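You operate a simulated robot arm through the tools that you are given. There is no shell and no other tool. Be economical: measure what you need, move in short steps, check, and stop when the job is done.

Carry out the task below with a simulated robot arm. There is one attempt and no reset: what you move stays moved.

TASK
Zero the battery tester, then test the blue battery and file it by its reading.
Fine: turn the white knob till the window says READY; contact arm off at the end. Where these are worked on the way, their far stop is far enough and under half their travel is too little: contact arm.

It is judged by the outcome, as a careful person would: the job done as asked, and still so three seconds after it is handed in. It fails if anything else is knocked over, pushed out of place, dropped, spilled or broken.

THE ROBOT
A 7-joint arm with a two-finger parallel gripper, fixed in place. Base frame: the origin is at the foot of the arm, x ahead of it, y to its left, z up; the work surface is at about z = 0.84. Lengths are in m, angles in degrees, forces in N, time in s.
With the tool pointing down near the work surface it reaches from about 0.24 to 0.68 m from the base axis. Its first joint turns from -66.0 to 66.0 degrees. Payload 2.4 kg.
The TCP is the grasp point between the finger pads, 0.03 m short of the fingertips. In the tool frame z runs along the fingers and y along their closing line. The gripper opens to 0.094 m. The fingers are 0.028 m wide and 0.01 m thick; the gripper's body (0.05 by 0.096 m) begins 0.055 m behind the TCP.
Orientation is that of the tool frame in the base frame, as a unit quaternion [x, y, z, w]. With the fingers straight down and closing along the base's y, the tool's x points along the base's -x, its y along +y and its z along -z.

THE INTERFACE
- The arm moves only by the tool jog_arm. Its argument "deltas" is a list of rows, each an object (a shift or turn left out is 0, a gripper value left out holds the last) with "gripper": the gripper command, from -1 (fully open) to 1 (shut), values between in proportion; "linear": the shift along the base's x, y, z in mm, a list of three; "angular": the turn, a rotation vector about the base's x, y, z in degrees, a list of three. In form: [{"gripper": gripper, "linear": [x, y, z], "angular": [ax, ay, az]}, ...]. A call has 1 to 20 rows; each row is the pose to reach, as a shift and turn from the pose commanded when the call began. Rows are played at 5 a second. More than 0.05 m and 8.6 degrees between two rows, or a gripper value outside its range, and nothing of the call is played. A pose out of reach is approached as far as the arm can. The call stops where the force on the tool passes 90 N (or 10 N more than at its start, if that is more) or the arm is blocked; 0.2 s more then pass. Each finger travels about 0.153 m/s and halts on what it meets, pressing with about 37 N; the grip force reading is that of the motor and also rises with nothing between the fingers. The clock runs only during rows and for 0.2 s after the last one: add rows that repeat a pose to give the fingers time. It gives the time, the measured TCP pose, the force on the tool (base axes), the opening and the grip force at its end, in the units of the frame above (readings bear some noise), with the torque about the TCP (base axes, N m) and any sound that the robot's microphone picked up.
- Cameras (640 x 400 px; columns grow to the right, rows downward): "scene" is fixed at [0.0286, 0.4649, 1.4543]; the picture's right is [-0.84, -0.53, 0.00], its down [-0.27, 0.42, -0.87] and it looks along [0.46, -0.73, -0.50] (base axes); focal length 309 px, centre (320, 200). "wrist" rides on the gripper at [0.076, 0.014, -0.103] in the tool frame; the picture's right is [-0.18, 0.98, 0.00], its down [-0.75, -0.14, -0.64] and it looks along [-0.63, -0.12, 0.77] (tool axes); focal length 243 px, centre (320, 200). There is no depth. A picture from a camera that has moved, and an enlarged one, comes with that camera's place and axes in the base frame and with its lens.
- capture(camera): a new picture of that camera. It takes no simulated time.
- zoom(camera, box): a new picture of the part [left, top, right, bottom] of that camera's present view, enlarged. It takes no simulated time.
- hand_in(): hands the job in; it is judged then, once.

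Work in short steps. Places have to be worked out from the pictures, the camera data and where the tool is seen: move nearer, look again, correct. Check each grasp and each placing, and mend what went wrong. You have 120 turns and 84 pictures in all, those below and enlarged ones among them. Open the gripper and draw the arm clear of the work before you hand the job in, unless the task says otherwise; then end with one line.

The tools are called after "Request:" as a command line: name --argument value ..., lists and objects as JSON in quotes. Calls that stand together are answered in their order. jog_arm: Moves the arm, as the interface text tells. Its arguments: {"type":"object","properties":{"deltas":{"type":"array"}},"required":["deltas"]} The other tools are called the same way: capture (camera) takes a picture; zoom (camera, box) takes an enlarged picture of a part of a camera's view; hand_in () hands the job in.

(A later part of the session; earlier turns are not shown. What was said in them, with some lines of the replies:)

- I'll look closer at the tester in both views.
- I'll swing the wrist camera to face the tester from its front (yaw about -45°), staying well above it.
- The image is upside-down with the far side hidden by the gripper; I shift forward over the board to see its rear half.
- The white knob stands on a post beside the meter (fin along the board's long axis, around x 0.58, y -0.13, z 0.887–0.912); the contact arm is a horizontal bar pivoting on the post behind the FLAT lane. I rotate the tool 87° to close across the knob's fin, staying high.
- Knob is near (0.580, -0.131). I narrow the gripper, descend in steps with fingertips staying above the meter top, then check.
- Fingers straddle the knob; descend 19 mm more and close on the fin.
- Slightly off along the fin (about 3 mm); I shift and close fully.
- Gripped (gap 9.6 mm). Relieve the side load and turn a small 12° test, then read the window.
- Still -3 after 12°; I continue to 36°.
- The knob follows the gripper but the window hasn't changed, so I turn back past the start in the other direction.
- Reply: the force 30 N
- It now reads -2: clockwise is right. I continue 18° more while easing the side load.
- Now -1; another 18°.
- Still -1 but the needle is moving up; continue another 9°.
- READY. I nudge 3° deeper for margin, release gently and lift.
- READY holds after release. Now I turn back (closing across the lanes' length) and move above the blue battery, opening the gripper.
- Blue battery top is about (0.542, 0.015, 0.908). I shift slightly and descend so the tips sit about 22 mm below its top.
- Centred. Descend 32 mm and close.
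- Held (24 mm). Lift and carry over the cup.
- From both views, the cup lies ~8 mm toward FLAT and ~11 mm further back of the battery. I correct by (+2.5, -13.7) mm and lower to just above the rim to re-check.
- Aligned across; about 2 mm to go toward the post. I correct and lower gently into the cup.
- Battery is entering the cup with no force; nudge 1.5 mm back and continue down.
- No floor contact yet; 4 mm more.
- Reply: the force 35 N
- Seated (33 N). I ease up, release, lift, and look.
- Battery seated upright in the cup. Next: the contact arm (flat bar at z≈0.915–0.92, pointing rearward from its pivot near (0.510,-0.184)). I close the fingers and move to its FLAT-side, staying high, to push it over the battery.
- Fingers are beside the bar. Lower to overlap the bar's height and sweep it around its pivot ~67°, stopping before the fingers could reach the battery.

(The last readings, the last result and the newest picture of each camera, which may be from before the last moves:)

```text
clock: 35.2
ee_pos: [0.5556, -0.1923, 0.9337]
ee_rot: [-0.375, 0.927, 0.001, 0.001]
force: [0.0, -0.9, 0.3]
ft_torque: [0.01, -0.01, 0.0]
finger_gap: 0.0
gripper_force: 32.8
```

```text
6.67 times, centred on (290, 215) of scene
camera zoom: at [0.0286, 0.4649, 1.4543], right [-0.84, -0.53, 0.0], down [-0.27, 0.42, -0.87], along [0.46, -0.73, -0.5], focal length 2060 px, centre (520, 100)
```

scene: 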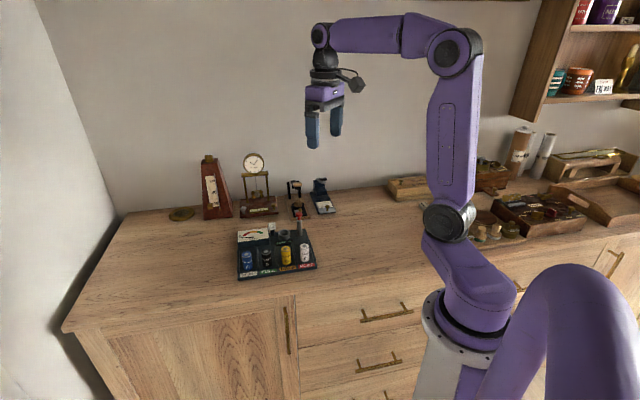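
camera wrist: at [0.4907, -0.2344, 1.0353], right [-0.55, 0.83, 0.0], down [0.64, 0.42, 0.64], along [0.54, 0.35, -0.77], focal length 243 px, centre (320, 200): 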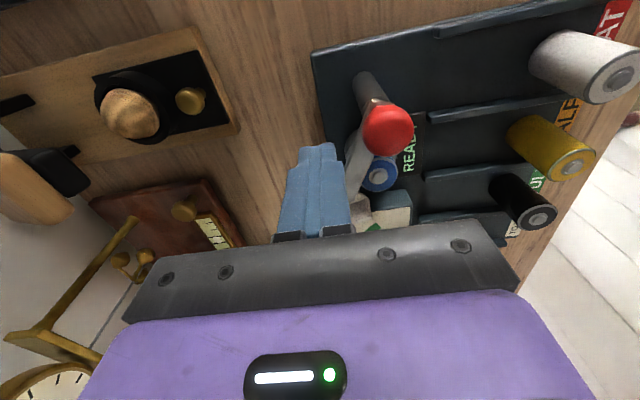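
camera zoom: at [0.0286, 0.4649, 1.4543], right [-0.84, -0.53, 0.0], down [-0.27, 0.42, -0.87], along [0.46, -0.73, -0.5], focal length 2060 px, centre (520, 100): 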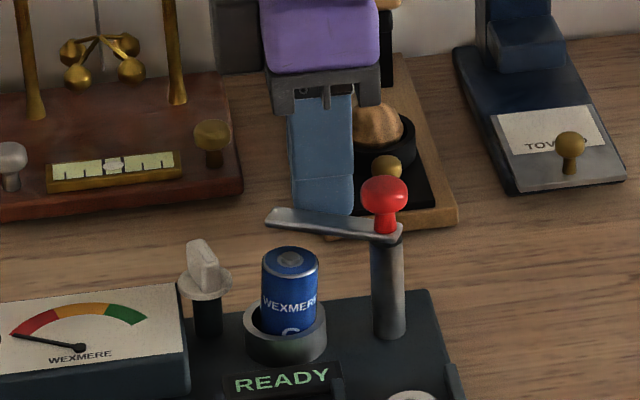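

The arm swings freely. Continue to about 80° at this height.

Request:
jog_arm --deltas '[{"linear": [0, 6, 0], "gripper": 1}, {"linear": [-2, 11.5, 0], "gripper": 1}, {"linear": [-2, 11.5, 0], "gripper": 1}]'

Request:
zoom --camera "scene" --box '[255, 190, 325, 240]'

Request:
zoom --camera "wrist" --box '[240, 80, 450, 240]'

```text
clock: 36.0
ee_pos: [0.5546, -0.1803, 0.9338]
ee_rot: [-0.375, 0.927, 0.001, 0.001]
force: [-0.2, -0.3, 0.2]
ft_torque: [0.0, 0.03, 0.0]
finger_gap: 0.0
gripper_force: 33.2
```

```text
8.00 times, centred on (290, 215) of scene
camera zoom: at [0.0286, 0.4649, 1.4543], right [-0.84, -0.53, 0.0], down [-0.27, 0.42, -0.87], along [0.46, -0.73, -0.5], focal length 2472 px, centre (560, 80)
```

zoom: 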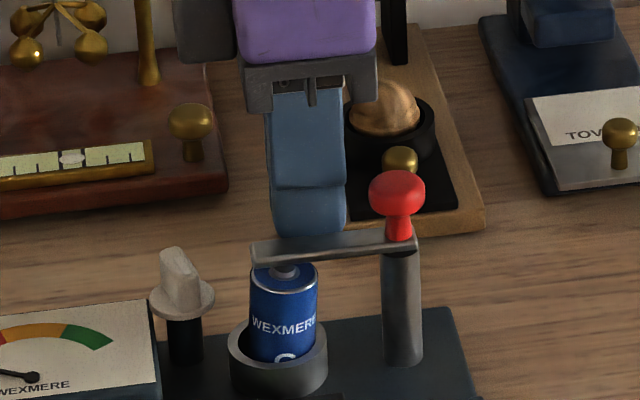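

```text
2.50 times, centred on (345, 160) of wrist
camera zoom: at [0.4891, -0.2226, 1.0354], right [-0.55, 0.83, 0.0], down [0.64, 0.42, 0.64], along [0.54, 0.35, -0.77], focal length 606 px, centre (258, 300)
```

zoom: 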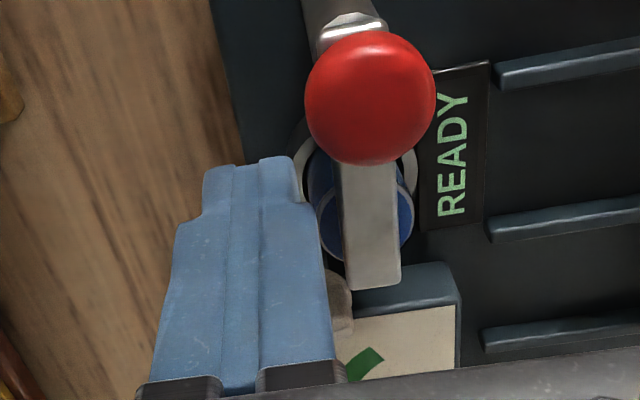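

The bar is now over the battery. Check the meter.

Request:
zoom --camera "scene" --box '[225, 205, 305, 265]'

```text
6.67 times, centred on (265, 235) of scene
camera zoom: at [0.0286, 0.4649, 1.4543], right [-0.84, -0.53, 0.0], down [-0.27, 0.42, -0.87], along [0.46, -0.73, -0.5], focal length 2060 px, centre (687, -33)
```

zoom: 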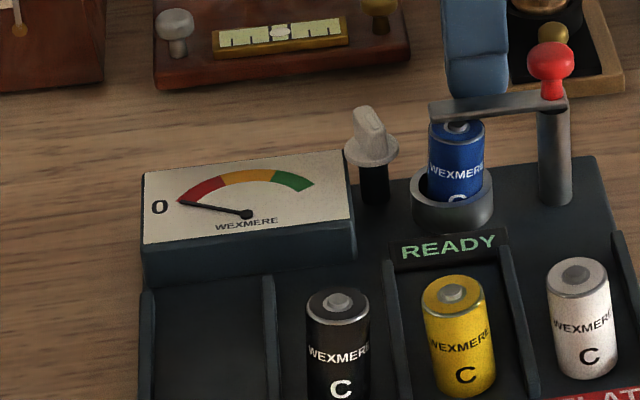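

Needle still at 0, so the bar needs its last degrees. I raise the tips above the battery's top (still level with the bar) and push on toward the front.

Request:
jog_arm --deltas '[{"linear": [0, 0, 9], "gripper": 1}, {"linear": [-3, 3, 9], "gripper": 1}, {"linear": [-6, 6, 9], "gripper": 1}, {"linear": [-8, 8, 9], "gripper": 1}, {"linear": [-8, 8, 9], "gripper": 1}]'

Request:
zoom --camera "scene" --box '[225, 205, 305, 265]'

Request:
zoom --camera "wrist" --box '[240, 80, 450, 240]'

```text
clock: 37.2
ee_pos: [0.5463, -0.172, 0.9434]
ee_rot: [-0.375, 0.927, -0.001, 0.0]
force: [4.4, -5.6, 1.1]
ft_torque: [-0.19, -0.1, 0.08]
finger_gap: 0.0
gripper_force: 33.5
```

```text
6.67 times, centred on (265, 235) of scene
camera zoom: at [0.0287, 0.4648, 1.4544], right [-0.84, -0.53, 0.0], down [-0.27, 0.42, -0.87], along [0.46, -0.73, -0.5], focal length 2060 px, centre (687, -33)
```

zoom: 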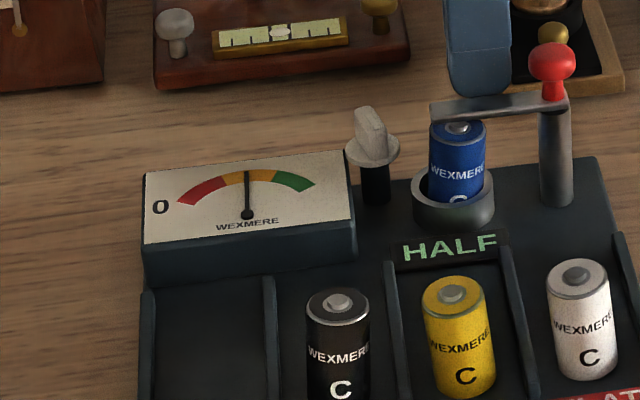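

```text
2.50 times, centred on (345, 160) of wrist
camera zoom: at [0.4811, -0.2152, 1.0454], right [-0.55, 0.83, 0.0], down [0.64, 0.42, 0.64], along [0.54, 0.35, -0.77], focal length 606 px, centre (258, 300)
```

zoom: 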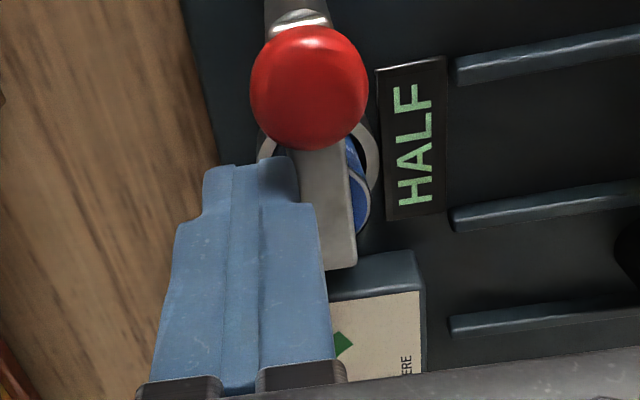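

The window says HALF with the needle in the orange; the bar is at its stop. I back off, rise, and move to the front side of the bar, checking the reading.

Request:
jog_arm --deltas '[{"linear": [10, -10, 0], "gripper": 1}, {"linear": [10, -10, 35], "gripper": 1}, {"linear": [10, -10, 75], "gripper": 1}, {"linear": [-8, 12, 75], "gripper": 1}, {"linear": [-26, 33, 75], "gripper": 1}, {"linear": [-26, 33, 35], "gripper": 1}, {"linear": [-26, 33, 20], "gripper": 1}, {"linear": [-26, 33, 20], "gripper": 1}]'

Request:
zoom --camera "scene" --box '[225, 205, 305, 265]'

Request:
zoom --camera "wrist" --box '[200, 60, 410, 240]'

```text
clock: 39.0
ee_pos: [0.5183, -0.1378, 0.9632]
ee_rot: [-0.375, 0.927, 0.001, 0.001]
force: [-0.2, -0.5, 0.3]
ft_torque: [-0.02, 0.01, 0.01]
finger_gap: 0.0
gripper_force: 33.2
```

```text
6.67 times, centred on (265, 235) of scene
camera zoom: at [0.0286, 0.4649, 1.4543], right [-0.84, -0.53, 0.0], down [-0.27, 0.42, -0.87], along [0.46, -0.73, -0.5], focal length 2060 px, centre (687, -33)
```

zoom: 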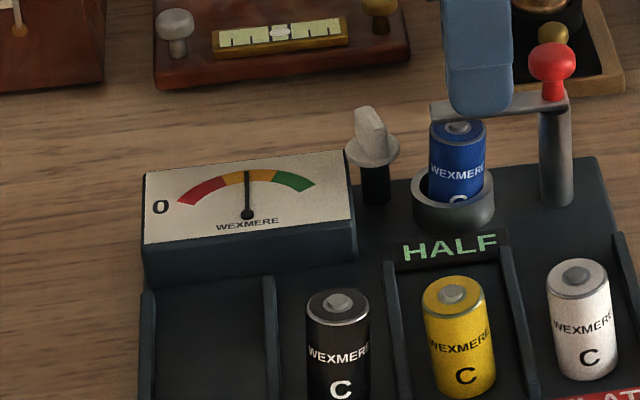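

```text
2.22 times, centred on (305, 150) of wrist
camera zoom: at [0.4538, -0.1808, 1.0646], right [-0.55, 0.83, 0.0], down [0.64, 0.42, 0.64], along [0.54, 0.35, -0.77], focal length 539 px, centre (353, 311)
```

zoom: 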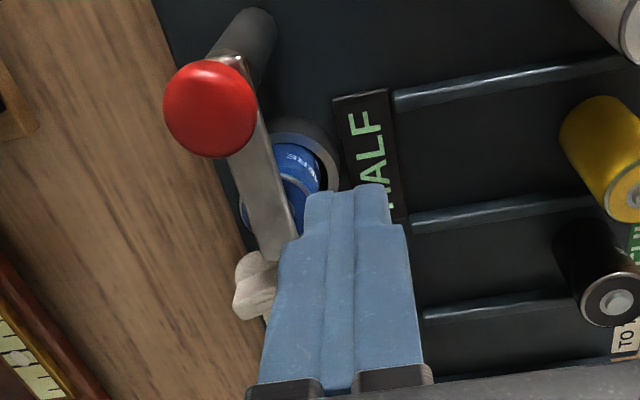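

HALF confirmed. Lower to bar height and sweep it back off, along the mirrored arc.

Request:
jog_arm --deltas '[{"linear": [0, 0, -20], "gripper": 1}, {"linear": [7, -7, -20], "gripper": 1}, {"linear": [14, -9, -20], "gripper": 1}, {"linear": [21.5, -11, -20], "gripper": 1}, {"linear": [28, -16, -20], "gripper": 1}, {"linear": [33, -23, -20], "gripper": 1}, {"linear": [37, -32, -20], "gripper": 1}, {"linear": [39, -41, -20], "gripper": 1}, {"linear": [38.5, -51, -20], "gripper": 1}, {"linear": [36, -62, -20], "gripper": 1}, {"linear": [33.5, -66, -20], "gripper": 1}, {"linear": [33.5, -66, -20], "gripper": 1}]'

Request:
zoom --camera "scene" --box '[235, 190, 325, 260]'

Request:
zoom --camera "wrist" --box '[240, 60, 450, 240]'

```text
clock: 41.6
ee_pos: [0.5523, -0.2047, 0.943]
ee_rot: [-0.375, 0.927, 0.0, 0.0]
force: [2.4, 2.5, 0.3]
ft_torque: [0.11, 0.01, -0.05]
finger_gap: 0.0
gripper_force: 32.9
```

```text
5.71 times, centred on (280, 225) of scene
camera zoom: at [0.0286, 0.465, 1.4543], right [-0.84, -0.53, 0.0], down [-0.27, 0.42, -0.87], along [0.46, -0.73, -0.5], focal length 1766 px, centre (549, 57)
```

zoom: 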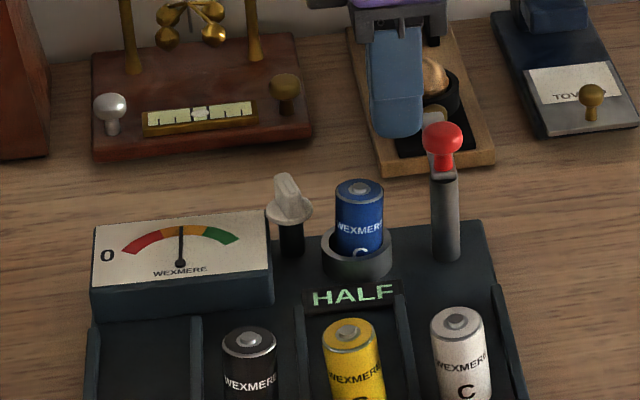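

```text
2.22 times, centred on (345, 150) of wrist
camera zoom: at [0.4882, -0.2477, 1.0456], right [-0.55, 0.83, 0.0], down [0.64, 0.42, 0.64], along [0.54, 0.35, -0.77], focal length 539 px, centre (264, 311)
```

zoom: 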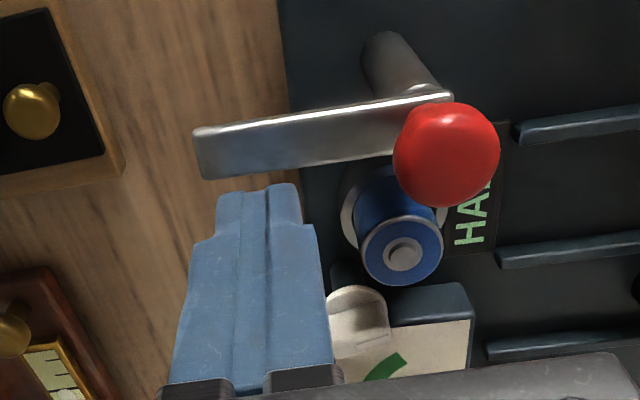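

Arm is back off at its stop and the reading remains HALF. Rise, go above the battery and open.

Request:
jog_arm --deltas '[{"linear": [4, 4, 0], "gripper": 1}, {"linear": [4, 4, 35], "gripper": 1}, {"linear": [2, 10, 65], "gripper": 1}, {"linear": [-4, 30, 65], "gripper": 0.4}, {"linear": [-9, 50, 65], "gripper": -0.1}, {"linear": [-9, 50, 40], "gripper": -0.1}, {"linear": [-9, 50, 40], "gripper": -0.1}]'

Request:
zoom --camera "wrist" --box '[220, 60, 430, 240]'

Request:
zoom --camera "scene" --box '[255, 195, 311, 240]'

```text
clock: 43.2
ee_pos: [0.5435, -0.155, 0.9829]
ee_rot: [-0.374, 0.927, 0.0, 0.002]
force: [-0.9, 0.7, 0.6]
ft_torque: [-0.01, 0.04, 0.0]
finger_gap: 0.0517
gripper_force: 0.0
```

```text
2.22 times, centred on (325, 150) of wrist
camera zoom: at [0.4792, -0.197, 1.0848], right [-0.55, 0.83, 0.0], down [0.64, 0.42, 0.64], along [0.54, 0.35, -0.77], focal length 539 px, centre (309, 311)
```

zoom: 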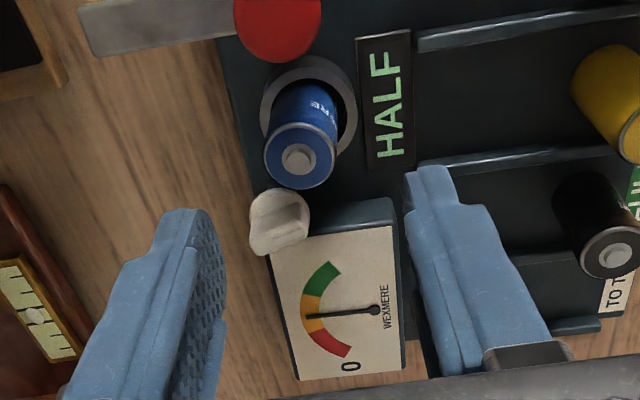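

```text
8.89 times, centred on (283, 218) of scene
camera zoom: at [0.0286, 0.4649, 1.4543], right [-0.84, -0.53, 0.0], down [-0.27, 0.42, -0.87], along [0.46, -0.73, -0.5], focal length 2747 px, centre (649, 44)
```

zoom: 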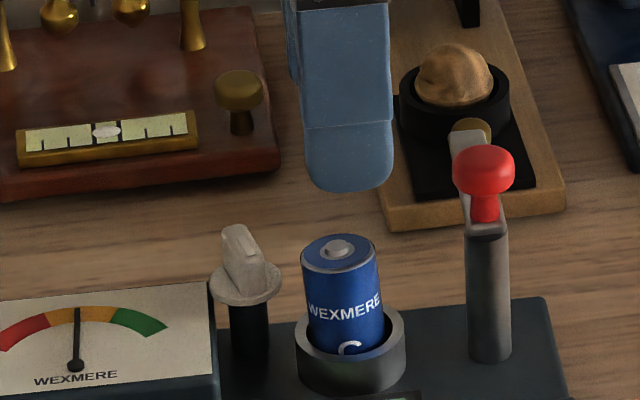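

Battery top is at about (0.547,-0.157). Correct, descend and grip.

Request:
jog_arm --deltas '[{"linear": [3, -2, -20], "gripper": -0.1}, {"linear": [3, -2, -45], "gripper": -0.1}, {"linear": [3, -2, -65], "gripper": -0.1}, {"linear": [3, -2, -65], "gripper": 0.3}, {"linear": [3, -2, -65], "gripper": 0.7}, {"linear": [3, -2, -65], "gripper": 1}, {"linear": [3, -2, -65], "gripper": 1}]'

Request:
zoom --camera "scene" --box '[255, 195, 311, 240]'

```text
clock: 44.8
ee_pos: [0.5469, -0.155, 0.9176]
ee_rot: [-0.375, 0.927, 0.0, 0.0]
force: [0.0, 1.2, -1.5]
ft_torque: [0.01, 0.01, 0.02]
finger_gap: 0.0245
gripper_force: 37.1
```

```text
8.89 times, centred on (283, 218) of scene
camera zoom: at [0.0286, 0.4649, 1.4543], right [-0.84, -0.53, 0.0], down [-0.27, 0.42, -0.87], along [0.46, -0.73, -0.5], focal length 2747 px, centre (649, 44)
```

zoom: 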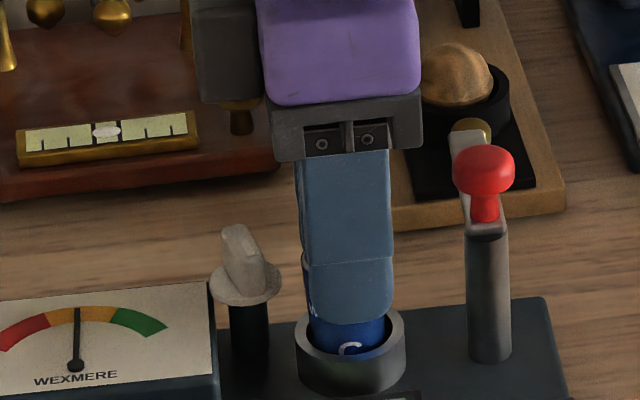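

Gripped. Lift out vertically, then move toward the HALF lane behind the yellow battery and look.

Request:
jog_arm --deltas '[{"linear": [0, 0, 25], "gripper": 1}, {"linear": [0, 0, 60], "gripper": 1}, {"linear": [0, 0, 78], "gripper": 1}, {"linear": [-16, 20, 78], "gripper": 1}, {"linear": [-32, 40, 78], "gripper": 1}, {"linear": [-47, 61, 78], "gripper": 1}, {"linear": [-47, 61, 78], "gripper": 1}]'

Request:
capture --camera "wrist"

Request:
zoom --camera "scene" --box '[245, 200, 325, 280]'

```text
clock: 46.4
ee_pos: [0.4987, -0.0946, 0.9975]
ee_rot: [-0.375, 0.927, 0.001, 0.001]
force: [0.0, 0.1, -0.7]
ft_torque: [0.02, -0.04, 0.03]
finger_gap: 0.0242
gripper_force: 37.4
```

```text
32 pictures are left
camera wrist: at [0.4339, -0.1378, 1.0989], right [-0.55, 0.83, 0.0], down [0.64, 0.42, 0.64], along [0.54, 0.35, -0.77], focal length 243 px, centre (320, 200)
```

wrist: 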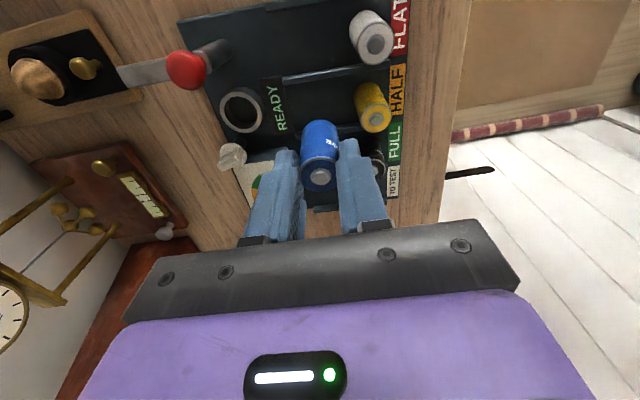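

```text
5.00 times, centred on (285, 240) of scene
camera zoom: at [0.0286, 0.4649, 1.4543], right [-0.84, -0.53, 0.0], down [-0.27, 0.42, -0.87], along [0.46, -0.73, -0.5], focal length 1545 px, centre (495, 0)
```

zoom: 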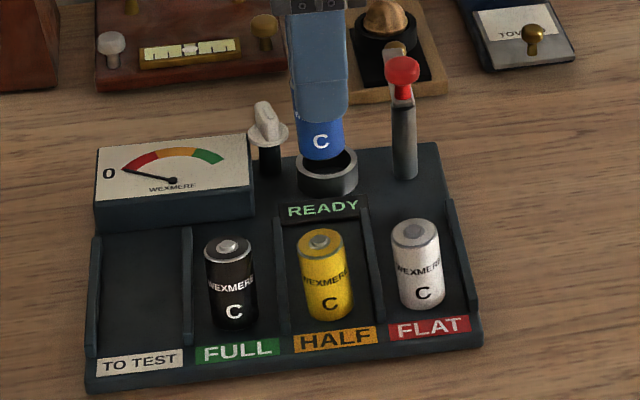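

Removing it reset the window to READY. Yellow is at ~(0.474,-0.060); I'll set blue 46 mm behind it in the HALF lane, at (0.504,-0.095), lowering in steps.

Request:
jog_arm --deltas '[{"linear": [5, -0.5, 0], "gripper": 1}, {"linear": [5, -0.5, -30], "gripper": 1}, {"linear": [5, -0.5, -60], "gripper": 1}, {"linear": [5, -0.5, -60], "gripper": 1}]'

Request:
zoom --camera "wrist" --box '[220, 40, 430, 220]'

Request:
zoom --camera "scene" --box '[255, 210, 325, 280]'

```text
clock: 47.4
ee_pos: [0.5033, -0.0966, 0.9374]
ee_rot: [-0.374, 0.927, 0.0, 0.0]
force: [-0.2, 0.8, -1.1]
ft_torque: [0.03, -0.01, 0.02]
finger_gap: 0.0243
gripper_force: 36.7
```

```text
2.22 times, centred on (325, 130) of wrist
camera zoom: at [0.4383, -0.1388, 1.0383], right [-0.55, 0.83, 0.0], down [0.64, 0.42, 0.64], along [0.54, 0.35, -0.77], focal length 539 px, centre (309, 356)
```

zoom: 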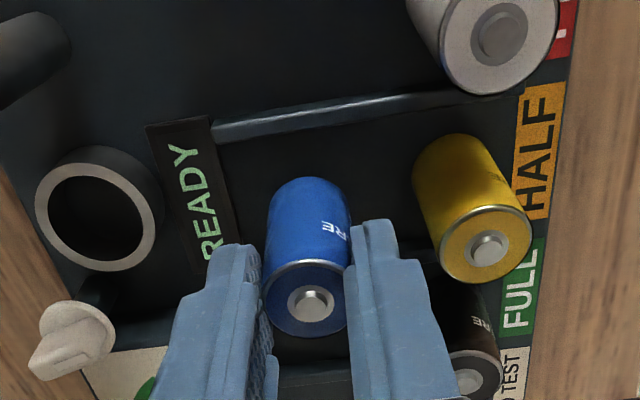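

```text
5.71 times, centred on (290, 245) of scene
camera zoom: at [0.0286, 0.4649, 1.4543], right [-0.84, -0.53, 0.0], down [-0.27, 0.42, -0.87], along [0.46, -0.73, -0.5], focal length 1766 px, centre (491, -57)
```

zoom: 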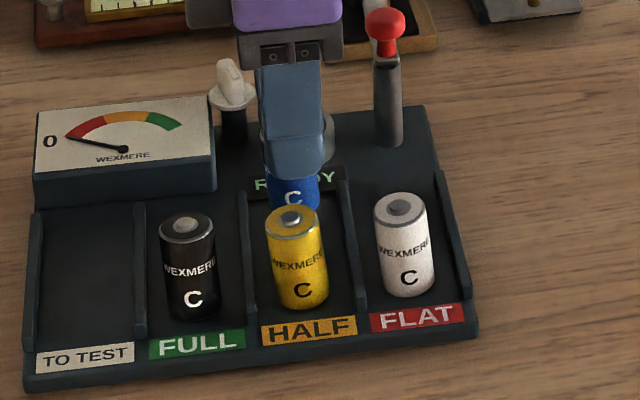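

Well placed in the HALF lane with clearance to yellow. Lower to the floor.

Request:
jog_arm --deltas '[{"linear": [0, 0, -10], "gripper": 1}, {"linear": [0, 0, -16], "gripper": 1}, {"linear": [0, 0, -19], "gripper": 1}, {"linear": [0, 0, -19], "gripper": 1}]'

```text
clock: 48.4
ee_pos: [0.5038, -0.0946, 0.9175]
ee_rot: [-0.374, 0.927, 0.0, 0.001]
force: [-1.9, 1.0, 4.9]
ft_torque: [0.04, 0.1, -0.03]
finger_gap: 0.0242
gripper_force: 37.1
```

Light floor contact (5 N). Release with a small opening and lift straight up.

Request:
jog_arm --deltas '[{"linear": [0, 0, 0], "gripper": 0.8}, {"linear": [0, 0, 0], "gripper": 0.32}, {"linear": [0, 0, 0], "gripper": 0.32}, {"linear": [0, 0, 20], "gripper": 0.32}, {"linear": [0, 0, 50], "gripper": 0.32}, {"linear": [0, 0, 95], "gripper": 0.32}, {"linear": [0, 0, 140], "gripper": -0.3}, {"linear": [0, 0, 140], "gripper": -1}]'

Request:
zoom --camera "scene" --box '[225, 195, 325, 285]'

Request:
capture --camera "wrist"

```text
clock: 50.2
ee_pos: [0.5056, -0.0968, 1.0562]
ee_rot: [-0.375, 0.927, 0.0, 0.001]
force: [0.5, 0.1, -0.4]
ft_torque: [0.0, -0.03, 0.0]
finger_gap: 0.094
gripper_force: 0.0
```

```text
4.44 times, centred on (275, 240) of scene
camera zoom: at [0.0285, 0.4649, 1.4543], right [-0.84, -0.53, 0.0], down [-0.27, 0.42, -0.87], along [0.46, -0.73, -0.5], focal length 1374 px, centre (520, 22)
```

zoom: 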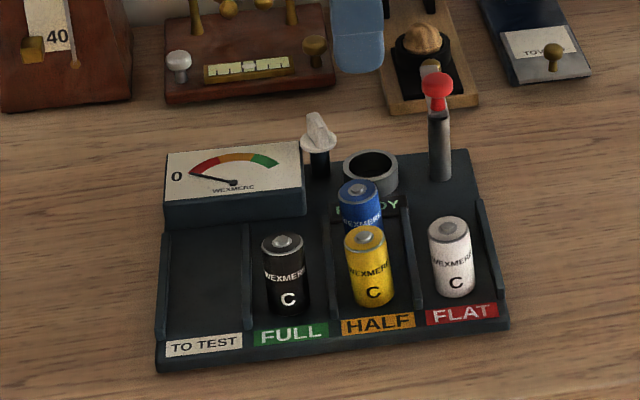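

```text
27 pictures are left
camera wrist: at [0.4406, -0.1395, 1.1593], right [-0.55, 0.83, 0.0], down [0.64, 0.42, 0.64], along [0.54, 0.35, -0.77], focal length 243 px, centre (320, 200)
```

wrist: 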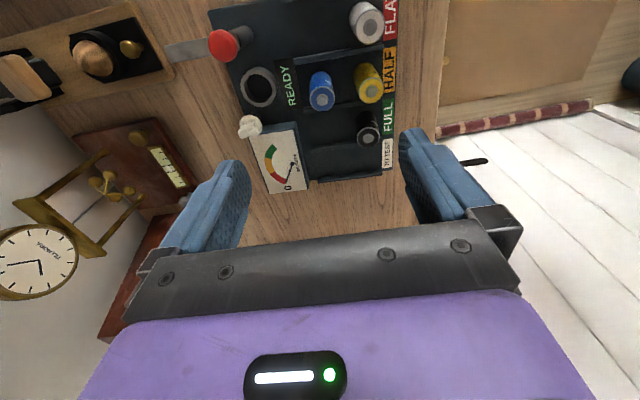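

Blue stands upright in the HALF lane, the contact arm is off, the window reads READY, and nothing else is disturbed. I draw the arm clear.

Request:
jog_arm --deltas '[{"linear": [-10, 0, 40]}, {"linear": [-25, 0, 80]}, {"linear": [-40, 0, 120]}, {"linear": [-60, 0, 160]}, {"linear": [-60, 0, 160]}, {"linear": [-60, 0, 160]}]'

Request:
zoom --camera "scene" --box '[165, 140, 345, 290]'

```text
clock: 51.6
ee_pos: [0.4456, -0.0972, 1.2172]
ee_rot: [-0.375, 0.927, 0.0, 0.001]
force: [-0.4, -0.7, 0.3]
ft_torque: [-0.06, 0.04, 0.02]
finger_gap: 0.0941
gripper_force: 0.1
```

```text
2.67 times, centred on (255, 215) of scene
camera zoom: at [0.0286, 0.4649, 1.4543], right [-0.84, -0.53, 0.0], down [-0.27, 0.42, -0.87], along [0.46, -0.73, -0.5], focal length 824 px, centre (493, 160)
```

zoom: 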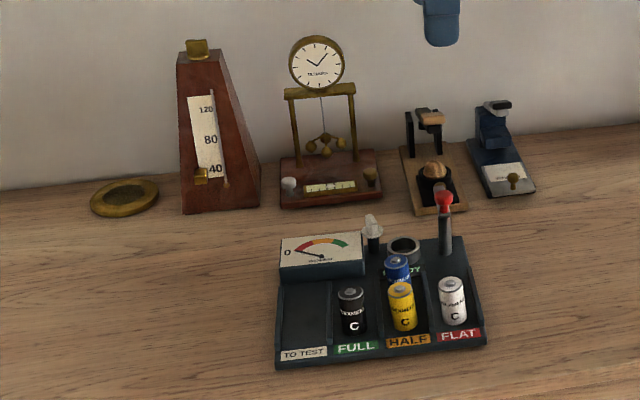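

Everything stands as intended and the arm is clear; handing in.

Request:
hand_in

```text
The job is handed in.
```

I zeroed the tester to READY, tested the blue battery (it read HALF) and stood it in the HALF lane behind the yellow one, with the contact arm swung off; the tester itself shifted an estimated 3–6 mm and turned about 1.5° while I worked it.
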